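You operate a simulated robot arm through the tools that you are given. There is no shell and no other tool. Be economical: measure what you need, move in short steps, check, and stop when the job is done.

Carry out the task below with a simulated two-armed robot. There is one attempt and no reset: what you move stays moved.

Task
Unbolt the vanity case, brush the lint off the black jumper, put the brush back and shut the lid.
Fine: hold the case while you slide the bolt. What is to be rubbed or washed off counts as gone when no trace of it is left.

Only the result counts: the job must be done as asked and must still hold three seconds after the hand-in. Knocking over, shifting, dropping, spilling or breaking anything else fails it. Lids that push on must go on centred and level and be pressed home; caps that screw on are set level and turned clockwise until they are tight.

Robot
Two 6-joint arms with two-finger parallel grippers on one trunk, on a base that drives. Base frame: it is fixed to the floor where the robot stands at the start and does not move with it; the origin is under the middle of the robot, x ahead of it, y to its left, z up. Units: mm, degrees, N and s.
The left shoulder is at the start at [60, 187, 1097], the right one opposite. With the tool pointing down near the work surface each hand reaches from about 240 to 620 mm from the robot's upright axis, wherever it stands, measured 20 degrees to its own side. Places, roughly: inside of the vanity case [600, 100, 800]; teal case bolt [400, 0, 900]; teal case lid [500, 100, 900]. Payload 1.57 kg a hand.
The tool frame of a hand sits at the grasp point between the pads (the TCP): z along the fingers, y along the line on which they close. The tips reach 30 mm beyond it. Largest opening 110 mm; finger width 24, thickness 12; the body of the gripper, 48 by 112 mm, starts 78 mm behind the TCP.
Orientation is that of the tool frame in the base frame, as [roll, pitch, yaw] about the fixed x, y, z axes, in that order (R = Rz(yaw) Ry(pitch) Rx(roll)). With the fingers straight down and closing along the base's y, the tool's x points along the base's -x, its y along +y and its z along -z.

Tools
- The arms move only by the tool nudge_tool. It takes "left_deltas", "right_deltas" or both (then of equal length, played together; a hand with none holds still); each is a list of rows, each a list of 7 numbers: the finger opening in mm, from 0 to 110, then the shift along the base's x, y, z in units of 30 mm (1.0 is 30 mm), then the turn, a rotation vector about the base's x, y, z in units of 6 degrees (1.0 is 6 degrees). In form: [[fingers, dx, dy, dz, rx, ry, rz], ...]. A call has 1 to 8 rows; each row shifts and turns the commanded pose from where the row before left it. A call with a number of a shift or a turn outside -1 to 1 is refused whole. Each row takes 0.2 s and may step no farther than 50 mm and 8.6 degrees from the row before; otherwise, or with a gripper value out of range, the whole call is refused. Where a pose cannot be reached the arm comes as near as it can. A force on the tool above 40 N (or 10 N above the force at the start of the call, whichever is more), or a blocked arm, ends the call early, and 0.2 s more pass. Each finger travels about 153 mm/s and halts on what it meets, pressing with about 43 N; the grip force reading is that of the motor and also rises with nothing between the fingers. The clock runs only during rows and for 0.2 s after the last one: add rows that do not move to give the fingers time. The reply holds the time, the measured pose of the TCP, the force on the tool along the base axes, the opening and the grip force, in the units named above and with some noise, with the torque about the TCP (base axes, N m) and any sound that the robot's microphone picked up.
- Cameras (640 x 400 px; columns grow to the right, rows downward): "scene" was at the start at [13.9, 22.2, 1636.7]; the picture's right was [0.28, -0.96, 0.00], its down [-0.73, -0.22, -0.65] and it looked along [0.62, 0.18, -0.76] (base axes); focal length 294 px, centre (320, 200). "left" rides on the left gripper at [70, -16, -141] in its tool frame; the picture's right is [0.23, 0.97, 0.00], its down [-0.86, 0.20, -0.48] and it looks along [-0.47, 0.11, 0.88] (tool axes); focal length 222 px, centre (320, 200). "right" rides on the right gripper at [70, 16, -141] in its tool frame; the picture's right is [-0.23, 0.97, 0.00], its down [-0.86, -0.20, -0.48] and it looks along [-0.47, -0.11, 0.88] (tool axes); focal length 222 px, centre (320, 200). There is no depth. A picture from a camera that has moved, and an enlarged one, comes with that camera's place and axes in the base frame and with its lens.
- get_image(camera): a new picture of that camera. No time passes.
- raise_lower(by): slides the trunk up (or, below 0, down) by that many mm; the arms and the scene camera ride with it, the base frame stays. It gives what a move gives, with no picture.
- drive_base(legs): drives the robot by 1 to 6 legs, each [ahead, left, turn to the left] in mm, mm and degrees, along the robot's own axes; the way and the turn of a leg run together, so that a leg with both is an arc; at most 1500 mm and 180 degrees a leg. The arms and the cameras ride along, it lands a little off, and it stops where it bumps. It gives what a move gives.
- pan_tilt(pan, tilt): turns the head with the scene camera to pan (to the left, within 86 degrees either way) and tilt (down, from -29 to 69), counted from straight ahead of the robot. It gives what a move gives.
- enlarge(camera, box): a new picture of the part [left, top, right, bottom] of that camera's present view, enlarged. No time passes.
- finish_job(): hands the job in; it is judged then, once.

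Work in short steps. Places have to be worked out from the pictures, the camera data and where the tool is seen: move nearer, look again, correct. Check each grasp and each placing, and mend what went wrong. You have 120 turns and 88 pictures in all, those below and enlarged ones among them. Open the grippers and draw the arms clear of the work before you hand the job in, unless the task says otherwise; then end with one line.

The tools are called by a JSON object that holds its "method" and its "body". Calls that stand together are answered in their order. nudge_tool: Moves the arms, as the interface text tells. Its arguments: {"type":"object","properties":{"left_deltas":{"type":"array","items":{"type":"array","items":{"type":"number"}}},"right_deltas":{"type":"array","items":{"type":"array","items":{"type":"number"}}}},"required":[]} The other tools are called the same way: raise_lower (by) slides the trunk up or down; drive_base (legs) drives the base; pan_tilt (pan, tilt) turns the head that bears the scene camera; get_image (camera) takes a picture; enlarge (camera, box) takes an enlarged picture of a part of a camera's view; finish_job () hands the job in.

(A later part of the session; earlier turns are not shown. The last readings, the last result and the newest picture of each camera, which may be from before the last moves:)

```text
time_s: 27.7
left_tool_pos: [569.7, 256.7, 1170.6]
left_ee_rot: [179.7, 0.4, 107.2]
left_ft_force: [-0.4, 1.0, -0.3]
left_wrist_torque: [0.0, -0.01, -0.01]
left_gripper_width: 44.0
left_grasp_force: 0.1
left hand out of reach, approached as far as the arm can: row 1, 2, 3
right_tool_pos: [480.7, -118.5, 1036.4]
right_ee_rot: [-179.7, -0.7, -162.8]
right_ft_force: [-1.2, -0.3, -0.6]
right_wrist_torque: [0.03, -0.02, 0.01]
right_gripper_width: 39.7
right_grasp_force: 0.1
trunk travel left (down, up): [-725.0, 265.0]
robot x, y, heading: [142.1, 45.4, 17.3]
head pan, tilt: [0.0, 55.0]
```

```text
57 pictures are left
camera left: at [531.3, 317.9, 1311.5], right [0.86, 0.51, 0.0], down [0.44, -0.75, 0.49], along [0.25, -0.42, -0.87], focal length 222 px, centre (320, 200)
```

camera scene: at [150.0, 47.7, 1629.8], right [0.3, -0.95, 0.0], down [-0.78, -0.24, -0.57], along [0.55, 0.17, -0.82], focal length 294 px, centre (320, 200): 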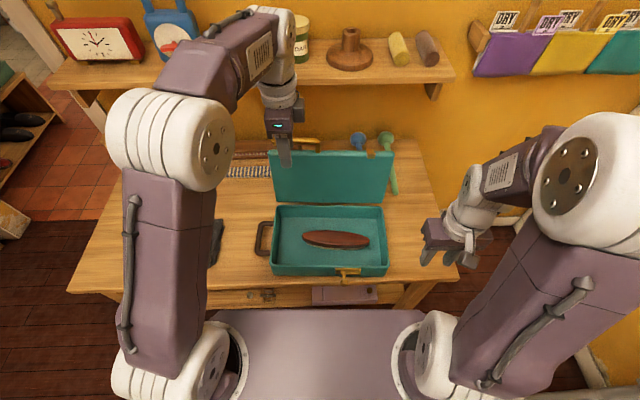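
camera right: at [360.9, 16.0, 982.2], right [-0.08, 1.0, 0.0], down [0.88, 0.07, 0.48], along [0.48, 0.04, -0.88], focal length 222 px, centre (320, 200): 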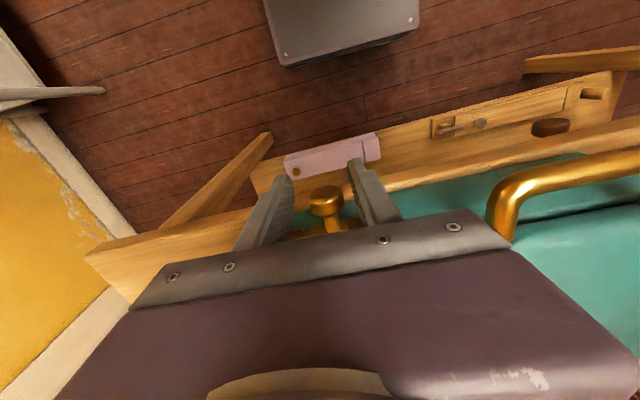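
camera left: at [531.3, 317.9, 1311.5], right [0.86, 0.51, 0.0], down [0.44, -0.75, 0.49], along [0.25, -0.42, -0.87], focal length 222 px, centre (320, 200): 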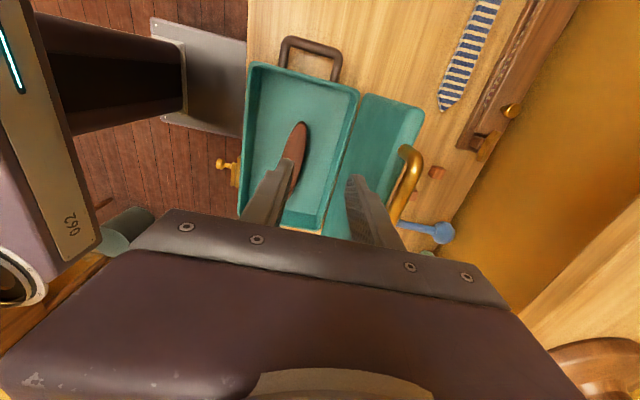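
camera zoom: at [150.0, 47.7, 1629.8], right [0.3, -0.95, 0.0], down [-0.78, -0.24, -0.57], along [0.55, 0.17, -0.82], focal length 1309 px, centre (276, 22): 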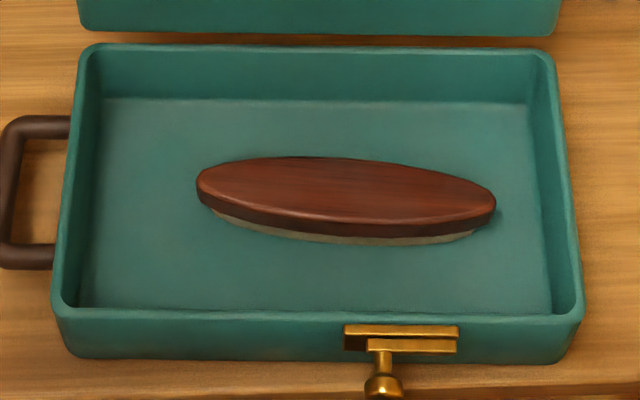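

The brush lies bristles down, centred near (572, 130), about 206 mm long, with its long axis turned about 4° clockwise from the case. I bring the left hand above it with the fingers opened to 85.

{"method": "nudge_tool", "body": {"left_deltas": [[60, 0, -1, 0, 0, 0, -0.3], [85, 0, -1, 0, 0, 0, -0.37], [85, 0.03, -1, -0.5, 0, 0, 0], [85, 0.03, -1, -1, 0, 0, 0], [85, 0, -0.2, -1, 0, 0, 0], [85, 0, 0, -1, 0, 0, 0], [85, 0, 0, -1, 0, 0, 0], [85, 0, 0, -1, 0, 0, 0]]}}

{"method": "nudge_tool", "body": {"left_deltas": [[85, 0, 0, -1, 0, 0, 0], [85, 0, 0, -1, 0, 0, 0], [85, 0, 0, -0.5, 0, 0, 0], [85, 0, 0, 0, 0, 0, 0]]}}

{"method": "get_image", "body": {"camera": "left"}}

{"method": "get_image", "body": {"camera": "scene"}}

```text
time_s: 29.5
left_tool_pos: [573.5, 131.7, 1003.3]
left_ee_rot: [179.9, 0.4, 103.2]
left_ft_force: [0.3, 0.0, 0.4]
left_wrist_torque: [-0.01, 0.04, -0.02]
left_gripper_width: 85.1
left_grasp_force: 0.0
right_tool_pos: [482.1, -116.9, 1034.5]
right_ee_rot: [-179.7, -0.8, -162.6]
right_ft_force: [0.4, 0.1, 0.5]
right_wrist_torque: [-0.01, 0.01, -0.01]
right_gripper_width: 39.9
right_grasp_force: 0.2
trunk travel left (down, up): [-725.0, 265.0]
robot x, y, heading: [142.1, 45.3, 17.5]
head pan, tilt: [0.0, 55.0]
```

```text
time_s: 30.5
left_tool_pos: [574.0, 129.8, 930.1]
left_ee_rot: [180.0, 0.3, 103.2]
left_ft_force: [0.8, -0.6, -0.4]
left_wrist_torque: [0.02, 0.03, 0.0]
left_gripper_width: 85.1
left_grasp_force: 0.1
right_tool_pos: [482.0, -118.4, 1034.5]
right_ee_rot: [-179.7, -0.8, -162.6]
right_ft_force: [0.2, -0.1, -0.2]
right_wrist_torque: [-0.02, 0.01, 0.01]
right_gripper_width: 39.7
right_grasp_force: 0.2
trunk travel left (down, up): [-725.0, 265.0]
robot x, y, heading: [141.0, 42.9, 17.6]
head pan, tilt: [0.0, 55.0]
```

```text
56 pictures are left
camera left: at [541.6, 194.7, 1071.4], right [0.9, 0.44, 0.0], down [0.39, -0.78, 0.48], along [0.22, -0.43, -0.87], focal length 222 px, centre (320, 200)
```

left: 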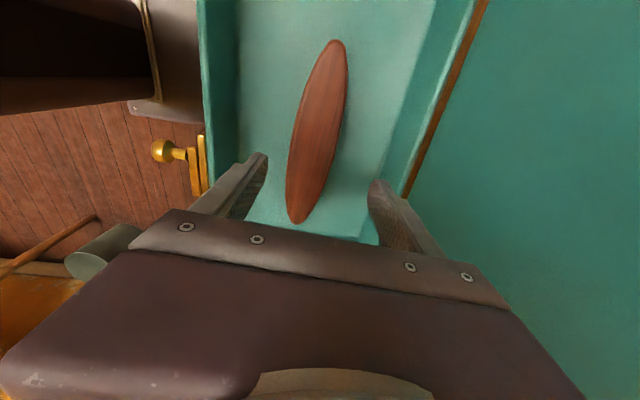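

```text
55 pictures are left
camera scene: at [151.7, 47.9, 1629.9], right [0.3, -0.95, 0.0], down [-0.78, -0.25, -0.57], along [0.55, 0.17, -0.82], focal length 294 px, centre (320, 200)
```

scene: 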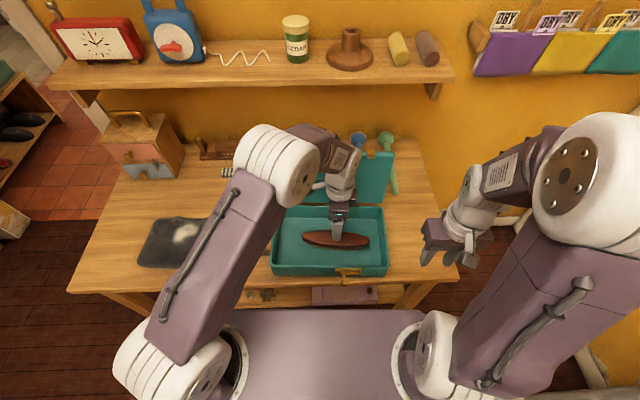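

The brush is aligned with the hand and sits about 5 mm nearer to me than its centre. I correct that and lower to just above it.

{"method": "nudge_tool", "body": {"left_deltas": [[85, -0.16, -0.05, -0.8, 0, 0, 0], [85, 0, 0, -0.8, 0, 0, 0], [85, 0, 0, -0.73, 0, 0, 0], [85, 0, 0, 0, 0, 0, 0]]}}

{"method": "enlarge", "body": {"camera": "left", "box": [200, 80, 440, 240]}}

{"method": "enlarge", "body": {"camera": "scene", "box": [260, 195, 400, 285]}}

```text
time_s: 31.5
left_tool_pos: [567.7, 127.2, 861.1]
left_ee_rot: [179.8, 0.4, 103.2]
left_ft_force: [0.5, -0.1, 0.1]
left_wrist_torque: [-0.01, 0.0, 0.0]
left_gripper_width: 85.1
left_grasp_force: 0.1
right_tool_pos: [480.9, -117.4, 1034.1]
right_ee_rot: [-179.7, -0.7, -162.8]
right_ft_force: [0.6, 0.5, 0.0]
right_wrist_torque: [0.04, 0.0, 0.01]
right_gripper_width: 39.7
right_grasp_force: 0.0
trunk travel left (down, up): [-725.0, 265.0]
robot x, y, heading: [141.5, 45.0, 17.4]
head pan, tilt: [0.0, 55.0]
```

```text
2.50 times, centred on (320, 160) of left
camera zoom: at [534.8, 192.0, 1002.1], right [0.9, 0.44, 0.0], down [0.39, -0.78, 0.48], along [0.22, -0.43, -0.87], focal length 555 px, centre (320, 300)
```

zoom: 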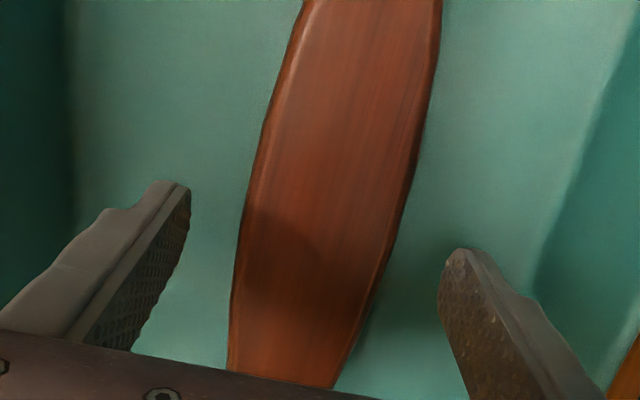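

```text
4.44 times, centred on (330, 240) of scene
camera zoom: at [151.4, 47.9, 1629.9], right [0.3, -0.95, 0.0], down [-0.78, -0.25, -0.57], along [0.55, 0.17, -0.82], focal length 1309 px, centre (276, 22)
```

zoom: 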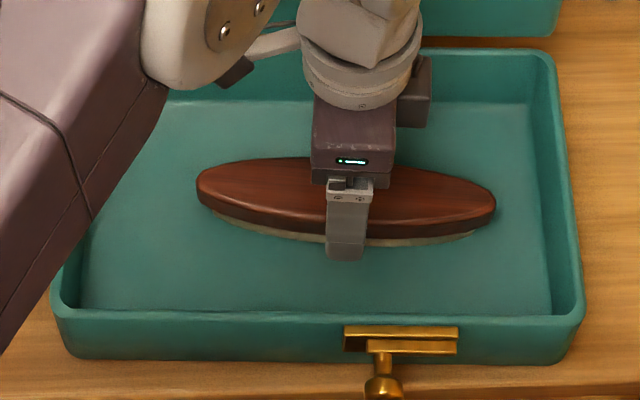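

The fingers straddle the wooden back. I go down so the tips reach the lower part of the wood while staying clear of the bristles, and close.

{"method": "nudge_tool", "body": {"left_deltas": [[80, 0, 0, -0.5, 0, 0, 0], [75, 0, 0, -0.5, 0, 0, 0], [75, 0, 0, 0, 0, 0, 0], [55, 0, 0, 0, 0, 0, 0], [35, 0, 0, 0, 0, 0, 0], [35, 0, 0, 0, 0, 0, 0]]}}

{"method": "enlarge", "body": {"camera": "left", "box": [200, 80, 440, 240]}}

{"method": "enlarge", "body": {"camera": "scene", "box": [260, 195, 400, 285]}}

```text
time_s: 32.9
left_tool_pos: [569.7, 128.0, 830.1]
left_ee_rot: [179.9, 0.4, 103.2]
left_ft_force: [0.8, 0.4, -0.2]
left_wrist_torque: [0.07, 0.03, -0.03]
left_gripper_width: 51.1
left_grasp_force: 43.1
right_tool_pos: [481.8, -117.5, 1034.1]
right_ee_rot: [-179.7, -0.8, -162.7]
right_ft_force: [-0.4, 0.3, 0.4]
right_wrist_torque: [-0.01, -0.03, -0.02]
right_gripper_width: 40.1
right_grasp_force: 0.0
trunk travel left (down, up): [-725.0, 265.0]
robot x, y, heading: [136.7, 45.0, 17.6]
head pan, tilt: [0.0, 55.0]
```

```text
2.50 times, centred on (320, 160) of left
camera zoom: at [536.5, 192.5, 971.4], right [0.9, 0.44, 0.0], down [0.39, -0.78, 0.48], along [0.22, -0.43, -0.87], focal length 555 px, centre (320, 300)
```

zoom: 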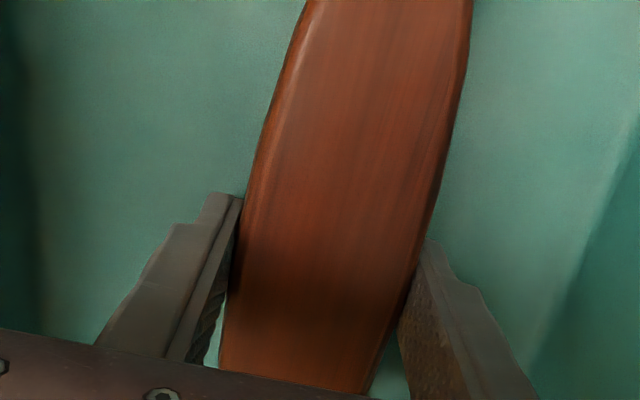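

```text
4.44 times, centred on (330, 240) of scene
camera zoom: at [151.7, 48.0, 1629.8], right [0.3, -0.95, 0.0], down [-0.78, -0.25, -0.57], along [0.55, 0.17, -0.82], focal length 1309 px, centre (276, 22)
```

zoom: 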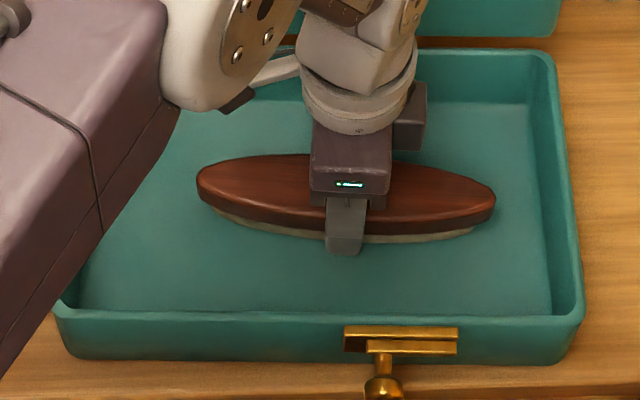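

The brush is gripped at 51 mm. I lift it clear of the case and check it.

{"method": "nudge_tool", "body": {"left_deltas": [[35, 0, 0, 0.5, 0, 0, 0], [35, 0, 0, 1, 0, 0, 0], [35, 0, 0, 1, 0, 0, 0], [35, 0, 0, 1, 0, 0, 0], [35, 0, 0, 0.8, 0, 0, 0]]}}

{"method": "get_image", "body": {"camera": "scene"}}

{"method": "get_image", "body": {"camera": "right"}}

```text
time_s: 34.1
left_tool_pos: [568.1, 129.6, 961.6]
left_ee_rot: [179.8, 0.4, 103.1]
left_ft_force: [0.4, -0.3, -1.0]
left_wrist_torque: [-0.01, -0.02, -0.02]
left_gripper_width: 51.1
left_grasp_force: 43.7
right_tool_pos: [481.6, -117.5, 1035.6]
right_ee_rot: [-179.7, -0.8, -162.7]
right_ft_force: [0.1, 0.1, -0.5]
right_wrist_torque: [0.0, 0.02, 0.02]
right_gripper_width: 39.8
right_grasp_force: 0.1
trunk travel left (down, up): [-725.0, 265.0]
robot x, y, heading: [140.7, 44.5, 17.5]
head pan, tilt: [0.0, 55.0]
```

```text
50 pictures are left
camera scene: at [151.2, 48.0, 1629.8], right [0.3, -0.95, 0.0], down [-0.78, -0.25, -0.57], along [0.55, 0.17, -0.82], focal length 294 px, centre (320, 200)
```

scene: 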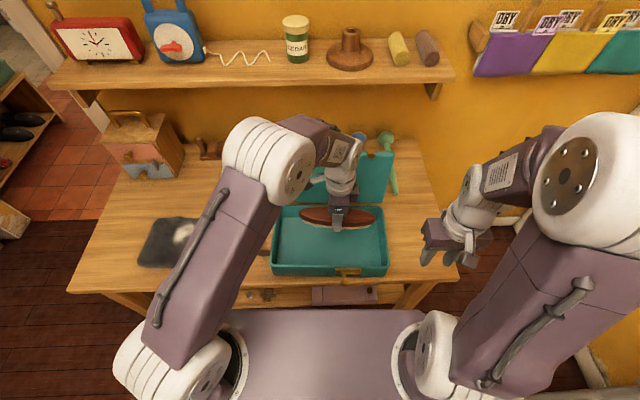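

```text
49 pictures are left
camera right: at [412.3, -122.2, 1176.4], right [-0.07, 1.0, -0.01], down [0.88, 0.07, 0.47], along [0.47, 0.03, -0.88], focal length 222 px, centre (320, 200)
```

right: 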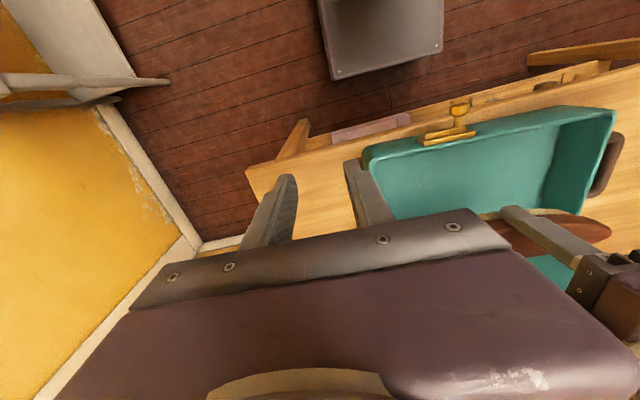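

The brush is held level. The lint is at about (463, 594), F≈473, L≈427 in the robot frame. I drive 240 mm to the left to bring it within the left arm's comfortable reach.

{"method": "drive_base", "body": {"legs": [[0, 240, 0]]}}

{"method": "get_image", "body": {"camera": "scene"}}

{"method": "enlarge", "body": {"camera": "scene", "box": [200, 185, 360, 285]}}

```text
time_s: 35.9
left_tool_pos: [499.1, 351.3, 960.3]
left_ee_rot: [179.9, 0.4, 102.8]
left_ft_force: [-1.3, -0.2, -1.3]
left_wrist_torque: [0.0, 0.03, 0.02]
left_gripper_width: 51.5
left_grasp_force: 42.7
right_tool_pos: [411.8, 104.8, 1035.0]
right_ee_rot: [-179.7, -0.8, -163.1]
right_ft_force: [-0.5, 0.3, 0.3]
right_wrist_torque: [-0.03, 0.0, 0.03]
right_gripper_width: 40.0
right_grasp_force: 0.0
trunk travel left (down, up): [-725.0, 265.0]
robot x, y, heading: [71.3, 270.2, 17.0]
head pan, tilt: [0.0, 55.0]
```

```text
48 pictures are left
camera scene: at [82.1, 273.0, 1629.8], right [0.29, -0.96, 0.0], down [-0.78, -0.24, -0.57], along [0.55, 0.17, -0.82], focal length 294 px, centre (320, 200)
```

scene: 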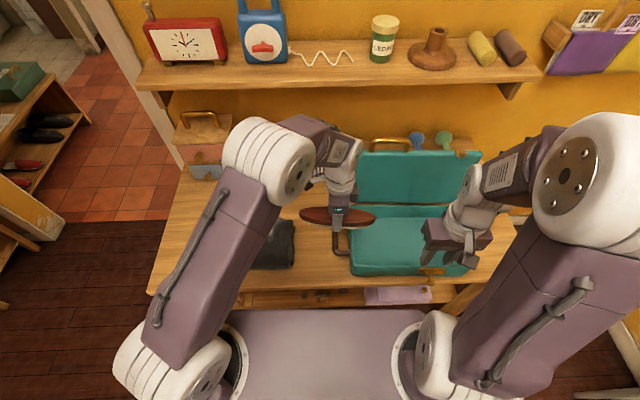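

```text
4.00 times, centred on (280, 235) of scene
camera zoom: at [82.1, 273.0, 1629.8], right [0.29, -0.96, 0.0], down [-0.78, -0.24, -0.57], along [0.55, 0.17, -0.82], focal length 1178 px, centre (480, 60)
```

zoom: 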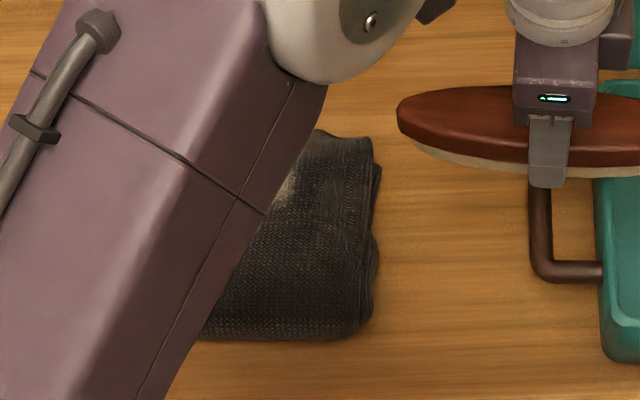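

The robot is now in front of the jumper. I bring the brush over the lint, keeping it high.

{"method": "nudge_tool", "body": {"left_deltas": [[35, -0.19, 1, 0, 0, 0, 0], [35, -0.19, 1, 0, 0, 0, 0], [35, -0.19, 1, 0, 0, 0, 0], [35, -0.19, 1, 0, 0, 0, 0], [35, -0.19, 1, 0, 0, 0, 0], [35, -0.19, 1, 0, 0, 0, 0], [35, -0.19, 1, 0, 0, 0, 0], [35, -0.19, 1, 0, 0, 0, 0]]}}

{"method": "nudge_tool", "body": {"left_deltas": [[35, 0, 0, -0.8, 0, 0, 0], [35, 0, 0, -0.8, 0, 0, 0], [35, 0, 0, 0, 0, 0, 0]]}}

{"method": "get_image", "body": {"camera": "scene"}}

{"method": "get_image", "body": {"camera": "left"}}

```text
time_s: 37.7
left_tool_pos: [452.0, 594.2, 961.9]
left_ee_rot: [179.8, 0.5, 102.7]
left_ft_force: [1.0, 0.4, -2.0]
left_wrist_torque: [-0.01, 0.03, 0.01]
left_gripper_width: 51.4
left_grasp_force: 43.3
right_tool_pos: [411.0, 106.7, 1034.2]
right_ee_rot: [-179.6, -0.8, -163.1]
right_ft_force: [0.3, 0.1, -0.4]
right_wrist_torque: [-0.01, 0.01, -0.01]
right_gripper_width: 39.9
right_grasp_force: 0.0
trunk travel left (down, up): [-725.0, 265.0]
robot x, y, heading: [69.2, 267.1, 17.0]
head pan, tilt: [0.0, 55.0]
```

```text
time_s: 38.5
left_tool_pos: [452.3, 592.1, 915.5]
left_ee_rot: [179.9, 0.4, 102.9]
left_ft_force: [0.2, 0.8, -1.5]
left_wrist_torque: [0.0, 0.02, 0.02]
left_gripper_width: 51.3
left_grasp_force: 43.1
right_tool_pos: [411.3, 105.8, 1035.3]
right_ee_rot: [-179.7, -0.6, -163.1]
right_ft_force: [-0.2, -0.8, 0.5]
right_wrist_torque: [0.0, -0.01, 0.01]
right_gripper_width: 40.1
right_grasp_force: 0.0
trunk travel left (down, up): [-725.0, 265.0]
robot x, y, heading: [72.5, 269.9, 17.1]
head pan, tilt: [0.0, 55.0]
```

```text
46 pictures are left
camera scene: at [81.3, 273.5, 1629.9], right [0.29, -0.96, 0.0], down [-0.78, -0.24, -0.57], along [0.55, 0.17, -0.82], focal length 294 px, centre (320, 200)
```

scene: 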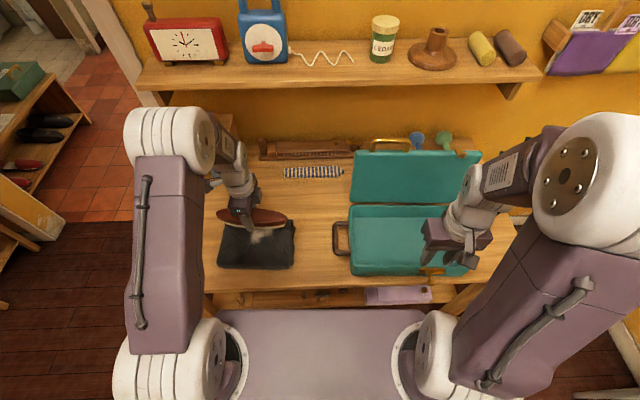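

```text
45 pictures are left
camera left: at [420.5, 658.1, 1055.4], right [0.9, 0.44, 0.0], down [0.38, -0.79, 0.48], along [0.21, -0.44, -0.87], focal length 222 px, centre (320, 200)
```

left: 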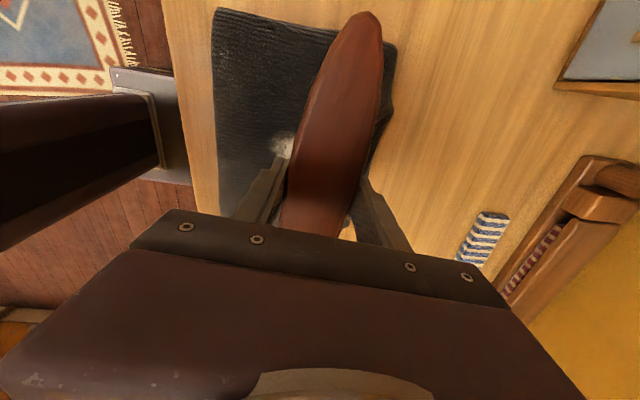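

The brush is above the lint. I descend toward the jumper in shrinking steps and watch the vertical force.

{"method": "nudge_tool", "body": {"left_deltas": [[35, 0, 0, -0.6, 0, 0, 0], [35, 0, 0, -0.6, 0, 0, 0], [35, 0, 0, -0.4, 0, 0, 0], [35, 0, 0, -0.15, 0, 0, 0], [35, 0, 0, -0.15, 0, 0, 0]]}}

{"method": "nudge_tool", "body": {"left_deltas": [[35, 0, 0, -0.1, 0, 0, 0], [35, 0, 0, 0, 0, 0, 0]]}}

{"method": "enlarge", "body": {"camera": "scene", "box": [200, 180, 320, 280]}}

```text
time_s: 39.6
left_tool_pos: [450.6, 591.2, 861.2]
left_ee_rot: [-179.9, 0.3, 102.9]
left_ft_force: [-1.3, -2.8, 7.7]
left_wrist_torque: [0.57, 0.08, 0.16]
left_gripper_width: 51.4
left_grasp_force: 43.2
right_tool_pos: [410.6, 106.0, 1034.5]
right_ee_rot: [-179.7, -0.5, -163.0]
right_ft_force: [0.8, 0.7, -0.8]
right_wrist_torque: [-0.02, 0.0, 0.01]
right_gripper_width: 39.7
right_grasp_force: 0.0
trunk travel left (down, up): [-725.0, 265.0]
robot x, y, heading: [66.0, 268.0, 17.2]
head pan, tilt: [0.0, 55.0]
stopped in row 5 (left hand): the force on the tool passed its limit (the readings are from after the stop); the commanded pose is now the measured one
```

```text
time_s: 40.2
left_tool_pos: [449.9, 592.2, 860.6]
left_ee_rot: [179.8, 0.4, 103.0]
left_ft_force: [-6.4, -1.4, 23.5]
left_wrist_torque: [-0.33, 0.87, -0.07]
left_gripper_width: 51.4
left_grasp_force: 43.0
right_tool_pos: [409.0, 104.8, 1035.5]
right_ee_rot: [-179.8, -0.4, -163.0]
right_ft_force: [-0.4, 0.0, 0.9]
right_wrist_torque: [0.01, -0.01, 0.0]
right_gripper_width: 40.2
right_grasp_force: 0.1
trunk travel left (down, up): [-725.0, 265.0]
robot x, y, heading: [69.3, 269.8, 17.1]
head pan, tilt: [0.0, 55.0]
stopped in row 2 (left hand): the force on the tool passed its limit (the readings are from after the stop); the commanded pose is now the measured one
```

```text
4.00 times, centred on (260, 230) of scene
camera zoom: at [77.5, 271.2, 1629.9], right [0.29, -0.96, 0.0], down [-0.78, -0.24, -0.58], along [0.55, 0.17, -0.82], focal length 1178 px, centre (560, 80)
```

zoom: 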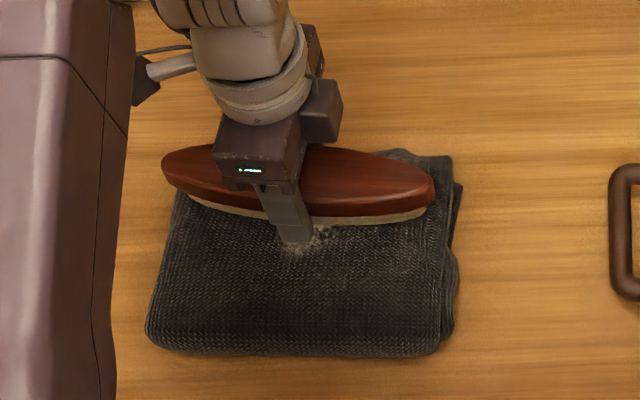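

Contact is at TCP z≈861 with some load. I relieve about 2 mm and stroke toward me over the lint's front part.

{"method": "nudge_tool", "body": {"left_deltas": [[35, 0, 0, 0.05, 0, 0, 0], [35, -0.32, -0.1, 0, 0, 0, 0], [35, -0.32, -0.1, 0, 0, 0, 0], [35, -0.32, -0.1, 0, 0, 0, 0], [35, -0.32, -0.1, 0, 0, 0, 0], [35, -0.32, -0.1, 0, 0, 0, 0], [35, -0.32, -0.1, 0, 0, 0, 0]]}}

{"method": "enlarge", "body": {"camera": "scene", "box": [200, 180, 320, 280]}}

```text
time_s: 41.8
left_tool_pos: [394.8, 574.6, 860.6]
left_ee_rot: [179.8, 0.4, 102.8]
left_ft_force: [11.4, 4.0, 27.0]
left_wrist_torque: [0.09, 0.43, -0.12]
left_gripper_width: 51.2
left_grasp_force: 42.9
right_tool_pos: [412.1, 105.7, 1036.1]
right_ee_rot: [-179.7, -0.7, -163.1]
right_ft_force: [-0.5, 0.1, -1.0]
right_wrist_torque: [-0.03, 0.0, 0.01]
right_gripper_width: 39.7
right_grasp_force: 0.1
trunk travel left (down, up): [-725.0, 265.0]
robot x, y, heading: [69.9, 268.3, 17.0]
head pan, tilt: [0.0, 55.0]
```

```text
4.00 times, centred on (260, 230) of scene
camera zoom: at [81.7, 272.6, 1630.0], right [0.29, -0.96, 0.0], down [-0.78, -0.24, -0.57], along [0.55, 0.17, -0.82], focal length 1178 px, centre (560, 80)
```

zoom: 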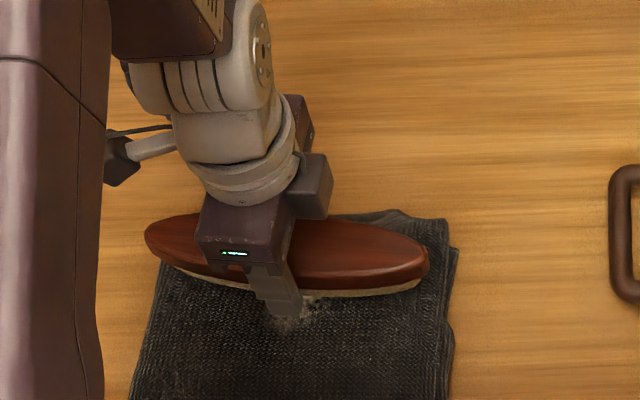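

The jumper was dragged along with the brush by about 55 mm. I drag it back the same way first, and after that use a much lighter touch and hold the jumper down with the other hand.

{"method": "nudge_tool", "body": {"left_deltas": [[35, 0.32, 0.1, 0, 0, 0, 0], [35, 0.32, 0.1, 0, 0, 0, 0], [35, 0.32, 0.1, 0, 0, 0, 0], [35, 0.32, 0.1, 0, 0, 0, 0], [35, 0.32, 0.1, 0, 0, 0, 0], [35, 0.32, 0.1, 0, 0, 0, 0]]}}

{"method": "enlarge", "body": {"camera": "scene", "box": [200, 180, 320, 280]}}

```text
time_s: 43.2
left_tool_pos: [451.1, 593.6, 861.1]
left_ee_rot: [179.7, 0.3, 102.9]
left_ft_force: [-5.7, -1.9, 20.1]
left_wrist_torque: [-0.17, 0.83, 0.06]
left_gripper_width: 51.6
left_grasp_force: 42.9
right_tool_pos: [409.8, 104.5, 1036.2]
right_ee_rot: [-179.8, -0.6, -163.1]
right_ft_force: [0.4, 0.6, 0.3]
right_wrist_torque: [0.0, 0.05, 0.0]
right_gripper_width: 40.1
right_grasp_force: 0.1
trunk travel left (down, up): [-725.0, 265.0]
robot x, y, heading: [66.9, 271.2, 17.0]
head pan, tilt: [0.0, 55.0]
```

```text
4.00 times, centred on (260, 230) of scene
camera zoom: at [79.2, 272.0, 1629.9], right [0.29, -0.96, 0.0], down [-0.78, -0.24, -0.58], along [0.55, 0.17, -0.82], focal length 1178 px, centre (560, 80)
```

zoom: 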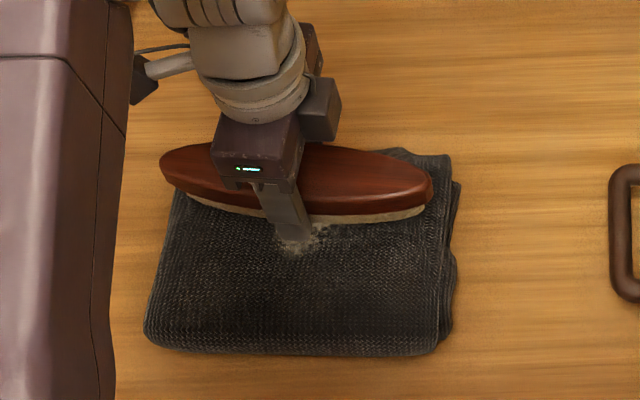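

The jumper is back in place. I lighten the contact by about 3.5 mm and try a short light stroke.

{"method": "nudge_tool", "body": {"left_deltas": [[35, 0, 0, 0.12, 0, 0, 0], [35, 0, 0, 0, 0, 0, 0]]}}

```text
time_s: 43.8
left_tool_pos: [451.6, 594.4, 863.3]
left_ee_rot: [179.9, 0.5, 102.9]
left_ft_force: [0.2, -0.7, -0.6]
left_wrist_torque: [0.0, 0.02, 0.01]
left_gripper_width: 51.3
left_grasp_force: 42.7
right_tool_pos: [409.9, 105.2, 1035.9]
right_ee_rot: [-179.7, -0.7, -163.1]
right_ft_force: [0.1, 0.5, -0.3]
right_wrist_torque: [0.04, -0.05, -0.01]
right_gripper_width: 40.1
right_grasp_force: 0.1
trunk travel left (down, up): [-725.0, 265.0]
robot x, y, heading: [69.8, 274.4, 17.0]
head pan, tilt: [0.0, 55.0]
```

No contact now; I go back down 2 mm and look for a light force.

{"method": "nudge_tool", "body": {"left_deltas": [[35, 0, 0, -0.05, 0, 0, 0], [35, 0, 0, 0, 0, 0, 0]]}}

```text
time_s: 44.4
left_tool_pos: [451.2, 593.5, 861.5]
left_ee_rot: [179.9, 0.3, 102.9]
left_ft_force: [-0.3, 0.4, 0.6]
left_wrist_torque: [0.1, 0.03, 0.02]
left_gripper_width: 51.2
left_grasp_force: 43.0
right_tool_pos: [411.7, 106.1, 1035.4]
right_ee_rot: [-179.7, -0.8, -163.1]
right_ft_force: [0.7, -0.2, 0.2]
right_wrist_torque: [0.01, 0.0, -0.02]
right_gripper_width: 39.8
right_grasp_force: 0.1
trunk travel left (down, up): [-725.0, 265.0]
robot x, y, heading: [71.4, 269.4, 17.1]
head pan, tilt: [0.0, 55.0]
```

It is just touching. I add under 1 mm and stroke 40 mm toward me.

{"method": "nudge_tool", "body": {"left_deltas": [[35, 0, 0, -0.02, 0, 0, 0], [35, -0.32, -0.1, 0, 0, 0, 0], [35, -0.32, -0.1, 0, 0, 0, 0], [35, -0.32, -0.1, 0, 0, 0, 0], [35, -0.32, -0.1, 0, 0, 0, 0]]}}

{"method": "enlarge", "body": {"camera": "scene", "box": [200, 180, 320, 280]}}

```text
time_s: 45.6
left_tool_pos: [413.2, 582.3, 861.0]
left_ee_rot: [179.9, 0.5, 102.8]
left_ft_force: [0.7, 0.2, 1.0]
left_wrist_torque: [0.21, 0.01, -0.11]
left_gripper_width: 51.4
left_grasp_force: 42.6
right_tool_pos: [409.6, 106.7, 1034.3]
right_ee_rot: [-179.8, -0.7, -163.0]
right_ft_force: [0.9, 0.3, -0.2]
right_wrist_torque: [-0.02, 0.01, 0.02]
right_gripper_width: 40.2
right_grasp_force: 0.1
trunk travel left (down, up): [-725.0, 265.0]
robot x, y, heading: [69.3, 265.6, 17.2]
head pan, tilt: [0.0, 55.0]
```

```text
4.00 times, centred on (260, 230) of scene
camera zoom: at [81.1, 273.7, 1629.8], right [0.29, -0.96, 0.0], down [-0.78, -0.24, -0.57], along [0.55, 0.17, -0.82], focal length 1178 px, centre (560, 80)
```

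zoom: 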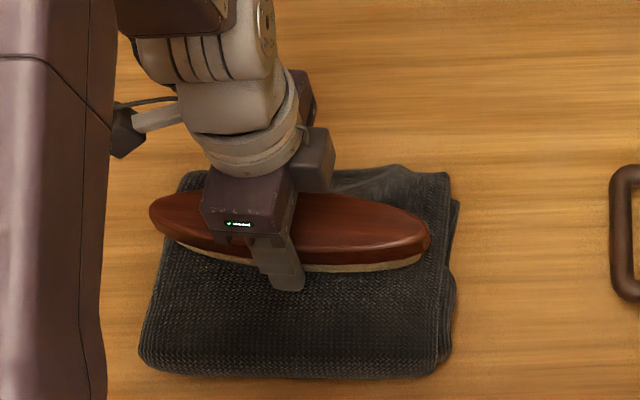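

Now the brush slides over the fabric and the jumper crept only about 15 mm. I stroke back and past the start, away from me, which should also return the jumper.

{"method": "nudge_tool", "body": {"left_deltas": [[35, 0.32, 0.1, 0, 0, 0, 0], [35, 0.32, 0.1, 0, 0, 0, 0], [35, 0.32, 0.1, 0, 0, 0, 0], [35, 0.32, 0.1, 0, 0, 0, 0], [35, 0.32, 0.1, 0, 0, 0, 0], [35, 0.32, 0.1, 0, 0, 0, 0]]}}

{"method": "enlarge", "body": {"camera": "scene", "box": [200, 180, 320, 280]}}

```text
time_s: 47.0
left_tool_pos: [469.4, 597.3, 860.3]
left_ee_rot: [179.9, 0.4, 102.9]
left_ft_force: [-4.8, -1.9, 10.8]
left_wrist_torque: [-0.21, 0.45, -0.08]
left_gripper_width: 51.2
left_grasp_force: 43.4
right_tool_pos: [408.0, 105.8, 1036.0]
right_ee_rot: [-179.7, -0.6, -163.0]
right_ft_force: [-0.2, -0.9, 0.3]
right_wrist_torque: [-0.02, 0.02, -0.03]
right_gripper_width: 40.1
right_grasp_force: 0.1
trunk travel left (down, up): [-725.0, 265.0]
robot x, y, heading: [72.1, 272.9, 16.9]
head pan, tilt: [0.0, 55.0]
```

```text
4.00 times, centred on (260, 230) of scene
camera zoom: at [78.5, 272.3, 1630.0], right [0.29, -0.96, 0.0], down [-0.78, -0.24, -0.58], along [0.55, 0.17, -0.82], focal length 1178 px, centre (560, 80)
```

zoom: 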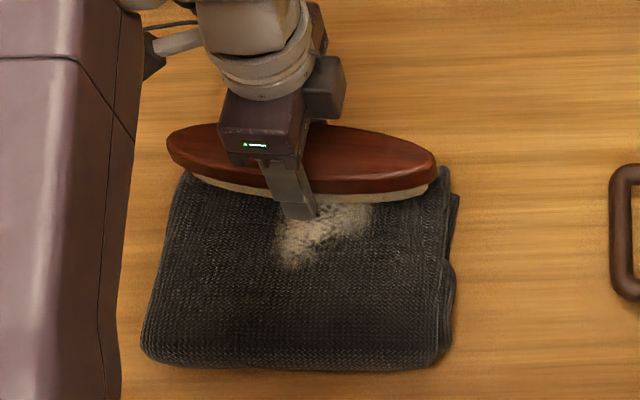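

The lint is thinner but still there, so it fades with each pass. I repeat light strokes over it, checking the jumper position.

{"method": "nudge_tool", "body": {"left_deltas": [[35, -0.4, -0.125, 0.01, 0, 0, 0], [35, -0.4, -0.125, 0, 0, 0, 0], [35, -0.4, -0.125, 0, 0, 0, 0], [35, -0.4, -0.125, 0, 0, 0, 0], [35, -0.4, -0.125, 0, 0, 0, 0]]}}

{"method": "nudge_tool", "body": {"left_deltas": [[35, 0.4, 0.125, -0.01, 0, 0, 0], [35, 0.4, 0.125, 0, 0, 0, 0], [35, 0.4, 0.125, 0, 0, 0, 0], [35, 0.4, 0.125, 0, 0, 0, 0], [35, 0.4, 0.125, 0, 0, 0, 0]]}}

{"method": "enlarge", "body": {"camera": "scene", "box": [200, 180, 320, 280]}}

```text
time_s: 48.2
left_tool_pos: [411.1, 579.3, 862.1]
left_ee_rot: [180.0, 0.4, 102.9]
left_ft_force: [-0.5, 0.0, -1.0]
left_wrist_torque: [0.01, 0.02, -0.07]
left_gripper_width: 51.5
left_grasp_force: 43.3
right_tool_pos: [410.8, 105.8, 1035.4]
right_ee_rot: [-179.7, -0.8, -163.1]
right_ft_force: [0.5, -0.4, 0.1]
right_wrist_torque: [-0.01, -0.01, 0.01]
right_gripper_width: 40.1
right_grasp_force: 0.0
trunk travel left (down, up): [-725.0, 265.0]
robot x, y, heading: [75.0, 270.5, 16.9]
head pan, tilt: [0.0, 55.0]
```

```text
time_s: 49.4
left_tool_pos: [470.9, 599.5, 861.4]
left_ee_rot: [180.0, 0.4, 102.9]
left_ft_force: [-0.2, 0.0, -0.8]
left_wrist_torque: [-0.01, 0.0, 0.03]
left_gripper_width: 51.4
left_grasp_force: 42.9
right_tool_pos: [410.9, 105.5, 1034.4]
right_ee_rot: [-179.8, -0.8, -163.0]
right_ft_force: [-0.4, 0.1, 0.9]
right_wrist_torque: [0.01, 0.03, 0.0]
right_gripper_width: 40.1
right_grasp_force: 0.1
trunk travel left (down, up): [-725.0, 265.0]
robot x, y, heading: [69.5, 269.7, 17.2]
head pan, tilt: [0.0, 55.0]
```

```text
4.00 times, centred on (260, 230) of scene
camera zoom: at [82.0, 274.3, 1629.9], right [0.29, -0.96, 0.0], down [-0.78, -0.24, -0.57], along [0.55, 0.17, -0.82], focal length 1178 px, centre (560, 80)
```

zoom: 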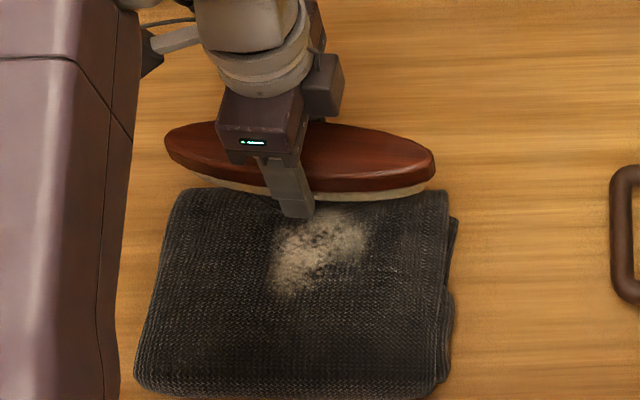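

The jumper crept about 28 mm toward the table edge. I move the brush to its middle, press firmly, and drag it back; then I'll pin it with the right hand.

{"method": "nudge_tool", "body": {"left_deltas": [[35, 0, 0, 0.3, 0, 0, 0], [35, -0.75, -0.235, 0, 0, 0, 0], [35, -0.75, -0.235, 0, 0, 0, 0], [35, 0, 0, -0.25, 0, 0, 0], [35, 0, 0, -0.07, 0, 0, 0]]}}

{"method": "nudge_tool", "body": {"left_deltas": [[35, 0, 0, -0.06, 0, 0, 0], [35, 0, 0, 0, 0, 0, 0]]}}

```text
time_s: 50.6
left_tool_pos: [426.5, 583.9, 861.3]
left_ee_rot: [179.9, 0.4, 102.9]
left_ft_force: [0.4, 0.6, -2.3]
left_wrist_torque: [-0.04, 0.03, 0.01]
left_gripper_width: 51.6
left_grasp_force: 42.7
right_tool_pos: [410.4, 105.7, 1033.7]
right_ee_rot: [-179.7, -0.8, -163.1]
right_ft_force: [-0.1, 0.6, -0.3]
right_wrist_torque: [-0.01, 0.0, 0.04]
right_gripper_width: 40.3
right_grasp_force: 0.0
trunk travel left (down, up): [-725.0, 265.0]
robot x, y, heading: [67.1, 268.3, 17.1]
head pan, tilt: [0.0, 55.0]
```

```text
time_s: 51.2
left_tool_pos: [426.2, 583.5, 861.7]
left_ee_rot: [179.8, 0.5, 103.0]
left_ft_force: [-0.4, 2.5, 14.1]
left_wrist_torque: [-0.14, 0.27, -0.08]
left_gripper_width: 51.1
left_grasp_force: 42.6
right_tool_pos: [409.8, 106.0, 1035.6]
right_ee_rot: [-179.6, -0.6, -163.1]
right_ft_force: [0.0, -0.1, -0.1]
right_wrist_torque: [-0.01, -0.02, -0.01]
right_gripper_width: 40.1
right_grasp_force: 0.1
trunk travel left (down, up): [-725.0, 265.0]
robot x, y, heading: [71.3, 269.0, 16.8]
head pan, tilt: [0.0, 55.0]
```

Pressing with about 14 N, I drag the jumper back 30 mm, while the right hand starts moving over (fingers open 60, so that one finger can pin the jumper's right edge).

{"method": "nudge_tool", "body": {"left_deltas": [[35, 0.32, 0.1, -0.01, 0, 0, 0], [35, 0.32, 0.1, 0, 0, 0, 0], [35, 0.32, 0.1, 0, 0, 0, 0], [35, 0, 0, 0.2, 0, 0, 0], [35, 0, 0, 0.2, 0, 0, 0], [35, 0, 0, 0, 0, 0, 0], [35, 0, 0, 0, 0, 0, 0], [35, 0, 0, 0, 0, 0, 0]], "right_deltas": [[60, -0.06, 0.93, -0.375, 0, 0, 0], [60, -0.06, 0.93, -0.375, 0, 0, 0], [60, -0.06, 0.93, -0.375, 0, 0, 0], [60, -0.06, 0.93, -0.375, 0, 0, 0], [60, -0.06, 0.93, -0.375, 0, 0, 0], [60, -0.06, 0.93, -0.375, 0, 0, 0], [60, -0.06, 0.93, -0.375, 0, 0, 0], [60, -0.06, 0.93, -0.375, 0, 0, 0]]}}

{"method": "get_image", "body": {"camera": "scene"}}

{"method": "enlarge", "body": {"camera": "scene", "box": [200, 180, 320, 280]}}

```text
time_s: 53.0
left_tool_pos: [454.1, 592.5, 869.5]
left_ee_rot: [179.9, 0.4, 102.9]
left_ft_force: [-0.6, -0.7, -2.5]
left_wrist_torque: [-0.01, -0.02, -0.01]
left_gripper_width: 51.2
left_grasp_force: 43.2
right_tool_pos: [396.9, 328.9, 945.3]
right_ee_rot: [-179.6, -0.7, -163.1]
right_ft_force: [0.4, -0.1, -0.4]
right_wrist_torque: [-0.04, -0.01, 0.0]
right_gripper_width: 60.1
right_grasp_force: 0.0
trunk travel left (down, up): [-725.0, 265.0]
robot x, y, heading: [74.1, 275.2, 16.7]
head pan, tilt: [0.0, 55.0]
```

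```text
38 pictures are left
camera scene: at [81.2, 275.5, 1629.9], right [0.29, -0.96, 0.0], down [-0.78, -0.24, -0.57], along [0.55, 0.17, -0.82], focal length 294 px, centre (320, 200)
```

scene: 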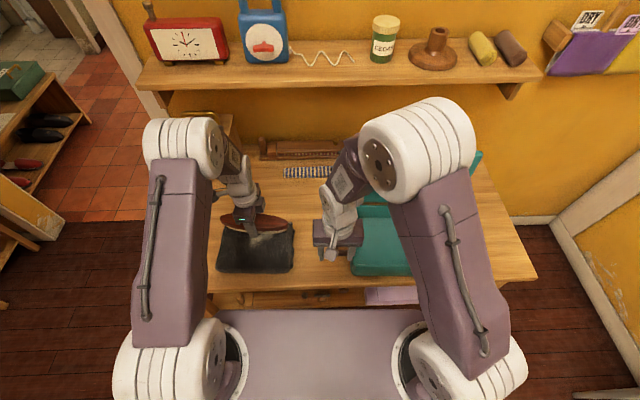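

```text
4.00 times, centred on (260, 230) of scene
camera zoom: at [81.2, 275.5, 1629.9], right [0.29, -0.96, 0.0], down [-0.78, -0.24, -0.57], along [0.55, 0.17, -0.82], focal length 1178 px, centre (560, 80)
```

zoom: 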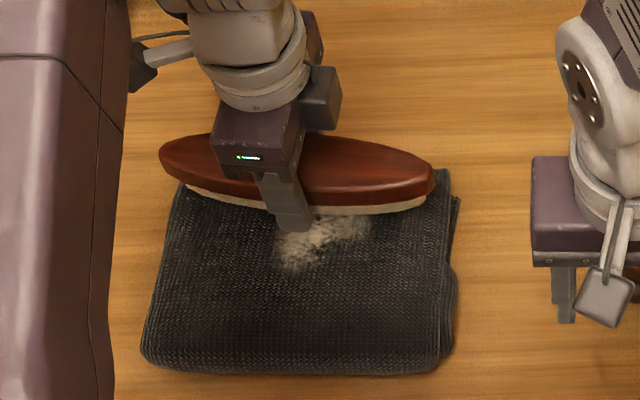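

The jumper is nearly back. I bring the right hand on and lower its left finger toward the jumper's front right corner.

{"method": "nudge_tool", "body": {"right_deltas": [[60, -0.04, 0.925, -0.5, 0, 0, 0], [60, -0.04, 0.925, -0.5, 0, 0, 0], [60, -0.04, 0.925, -0.5, 0, 0, 0], [60, -0.04, 0.925, -0.5, 0, 0, 0], [60, 0, 0, -0.4, 0, 0, 0], [60, 0, 0, 0, 0, 0, 0]]}}

{"method": "nudge_tool", "body": {"right_deltas": [[60, 0, 0, -0.2, 0, 0, 0], [60, 0, 0, -0.1, 0, 0, 0], [60, 0, 0, -0.1, 0, 0, 0], [60, 0, 0, -0.1, 0, 0, 0], [60, 0, 0, -0.1, 0, 0, 0]]}}

{"method": "enlarge", "body": {"camera": "scene", "box": [200, 180, 320, 280]}}

```text
time_s: 54.4
left_tool_pos: [454.3, 593.7, 869.8]
left_ee_rot: [180.0, 0.3, 102.9]
left_ft_force: [-0.5, -0.1, -0.9]
left_wrist_torque: [0.01, -0.01, 0.01]
left_gripper_width: 51.4
left_grasp_force: 43.5
right_tool_pos: [392.5, 440.4, 872.7]
right_ee_rot: [-179.7, -0.7, -163.1]
right_ft_force: [0.9, 0.1, 0.4]
right_wrist_torque: [-0.02, 0.01, -0.02]
right_gripper_width: 60.0
right_grasp_force: 0.0
trunk travel left (down, up): [-725.0, 265.0]
robot x, y, heading: [64.7, 268.7, 16.8]
head pan, tilt: [0.0, 55.0]
```

```text
time_s: 55.6
left_tool_pos: [452.2, 592.0, 870.6]
left_ee_rot: [179.8, 0.4, 102.8]
left_ft_force: [0.6, 0.1, -1.5]
left_wrist_torque: [-0.03, 0.04, -0.03]
left_gripper_width: 51.4
left_grasp_force: 43.2
right_tool_pos: [392.5, 442.5, 860.4]
right_ee_rot: [179.9, -0.1, -163.2]
right_ft_force: [-5.4, -6.8, 25.6]
right_wrist_torque: [0.67, 0.2, 0.2]
right_gripper_width: 55.5
right_grasp_force: 0.1
trunk travel left (down, up): [-725.0, 265.0]
robot x, y, heading: [69.2, 269.6, 16.9]
head pan, tilt: [0.0, 55.0]
stopped in row 5 (right hand): the force on the tool passed its limit (the readings are from after the stop); the commanded pose is now the measured one
```

```text
4.00 times, centred on (260, 230) of scene
camera zoom: at [78.0, 271.4, 1630.1], right [0.29, -0.96, 0.0], down [-0.78, -0.24, -0.58], along [0.55, 0.17, -0.82], focal length 1178 px, centre (560, 80)
```

zoom: 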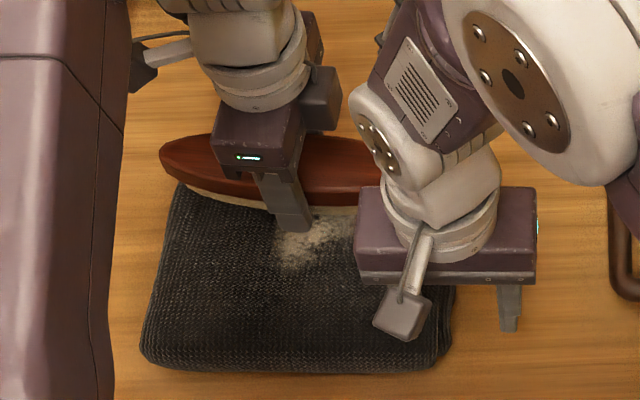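

Contact heights show the fingertips are almost level with the bristle ends (jumper top z≈830), so the fingers were dragging the fabric. I'll set the brush down on the jumper's middle, while the right hand pins it, and regrip about 13 mm higher.

{"method": "nudge_tool", "body": {"left_deltas": [[35, -0.5, -0.15, 0, 0, 0, 0], [35, -0.5, -0.15, 0, 0, 0, 0], [35, 0, 0, -0.2, 0, 0, 0], [35, 0, 0, -0.07, 0, 0, 0], [35, 0, 0, 0, 0, 0, 0]]}}

{"method": "nudge_tool", "body": {"left_deltas": [[65, 0, 0, 0, 0, 0, 0], [70, 0, 0, 0, 0, 0, 0], [70, 0, 0, 0.22, 0, 0, 0], [70, 0, 0, 0.22, 0, 0, 0], [70, 0, 0, 0, 0, 0, 0]]}}

{"method": "enlarge", "body": {"camera": "scene", "box": [200, 180, 320, 280]}}

{"method": "get_image", "body": {"camera": "left"}}

```text
time_s: 57.0
left_tool_pos: [423.4, 581.9, 862.8]
left_ee_rot: [179.8, 0.4, 102.9]
left_ft_force: [0.6, 0.2, -1.6]
left_wrist_torque: [0.01, -0.02, 0.01]
left_gripper_width: 51.5
left_grasp_force: 42.8
right_tool_pos: [391.8, 441.8, 859.9]
right_ee_rot: [179.9, -0.1, -163.0]
right_ft_force: [-6.6, -7.5, 25.0]
right_wrist_torque: [0.63, 0.33, 0.24]
right_gripper_width: 55.3
right_grasp_force: 0.1
trunk travel left (down, up): [-725.0, 265.0]
robot x, y, heading: [69.2, 269.1, 17.0]
head pan, tilt: [0.0, 55.0]
stopped in row 5 (right hand): the force on the tool passed its limit (the readings are from after the stop); the commanded pose is now the measured one
```

```text
time_s: 58.2
left_tool_pos: [423.4, 580.9, 876.6]
left_ee_rot: [179.7, 0.3, 102.9]
left_ft_force: [-0.3, -0.7, -0.1]
left_wrist_torque: [0.0, -0.01, 0.03]
left_gripper_width: 70.0
left_grasp_force: 0.1
right_tool_pos: [391.3, 442.5, 860.5]
right_ee_rot: [179.8, -0.1, -163.2]
right_ft_force: [-5.7, -6.6, 30.0]
right_wrist_torque: [0.76, 0.34, 0.22]
right_gripper_width: 56.1
right_grasp_force: 0.1
trunk travel left (down, up): [-725.0, 265.0]
robot x, y, heading: [68.5, 270.8, 16.9]
head pan, tilt: [0.0, 55.0]
```

```text
4.00 times, centred on (260, 230) of scene
camera zoom: at [77.4, 270.8, 1630.0], right [0.29, -0.96, 0.0], down [-0.78, -0.24, -0.58], along [0.55, 0.17, -0.82], focal length 1178 px, centre (560, 80)
```

zoom: 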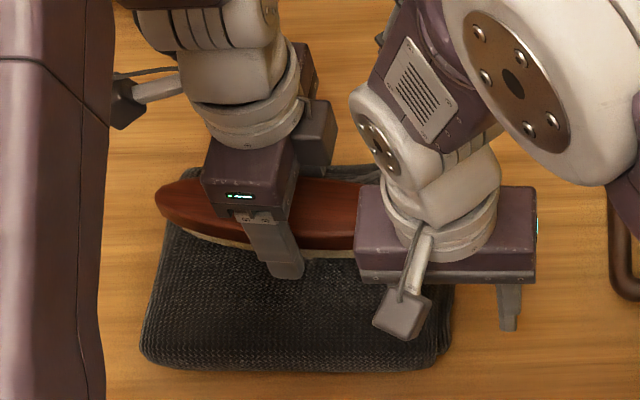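

```text
34 pictures are left
camera left: at [390.7, 645.7, 1018.3], right [0.9, 0.44, 0.0], down [0.38, -0.79, 0.48], along [0.21, -0.43, -0.87], focal length 222 px, centre (320, 200)
```

left: 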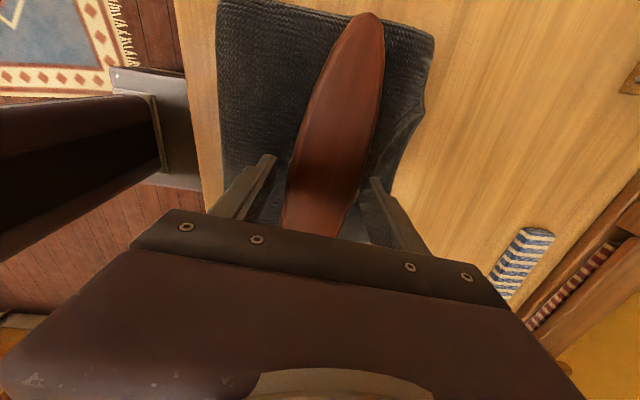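

The brush rests flat on the jumper. I close on the upper part of the wood.

{"method": "nudge_tool", "body": {"left_deltas": [[50, 0, 0, 0, 0, 0, 0], [35, 0, 0, 0, 0, 0, 0], [35, 0, 0, 0, 0, 0, 0]], "right_deltas": [[60, 0, 0, 0.03, 0, 0, 0], [60, 0, 0, 0, 0, 0, 0], [60, 0, 0, 0, 0, 0, 0]]}}

{"method": "enlarge", "body": {"camera": "left", "box": [200, 80, 440, 240]}}

```text
time_s: 59.0
left_tool_pos: [423.1, 582.4, 876.2]
left_ee_rot: [179.7, 0.3, 103.0]
left_ft_force: [-3.9, -1.2, 16.7]
left_wrist_torque: [-0.17, 0.18, -0.09]
left_gripper_width: 51.3
left_grasp_force: 43.2
right_tool_pos: [392.7, 440.5, 860.0]
right_ee_rot: [179.8, -0.1, -163.2]
right_ft_force: [2.4, -2.4, 9.7]
right_wrist_torque: [0.27, -0.02, -0.08]
right_gripper_width: 57.0
right_grasp_force: 0.0
trunk travel left (down, up): [-725.0, 265.0]
robot x, y, heading: [70.4, 269.4, 17.0]
head pan, tilt: [0.0, 55.0]
```

```text
2.50 times, centred on (320, 160) of left
camera zoom: at [391.3, 646.0, 1018.2], right [0.9, 0.44, 0.0], down [0.38, -0.79, 0.48], along [0.21, -0.43, -0.87], focal length 555 px, centre (320, 300)
```

zoom: 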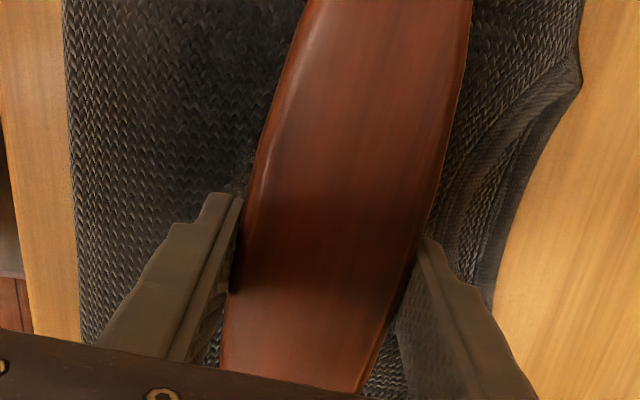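

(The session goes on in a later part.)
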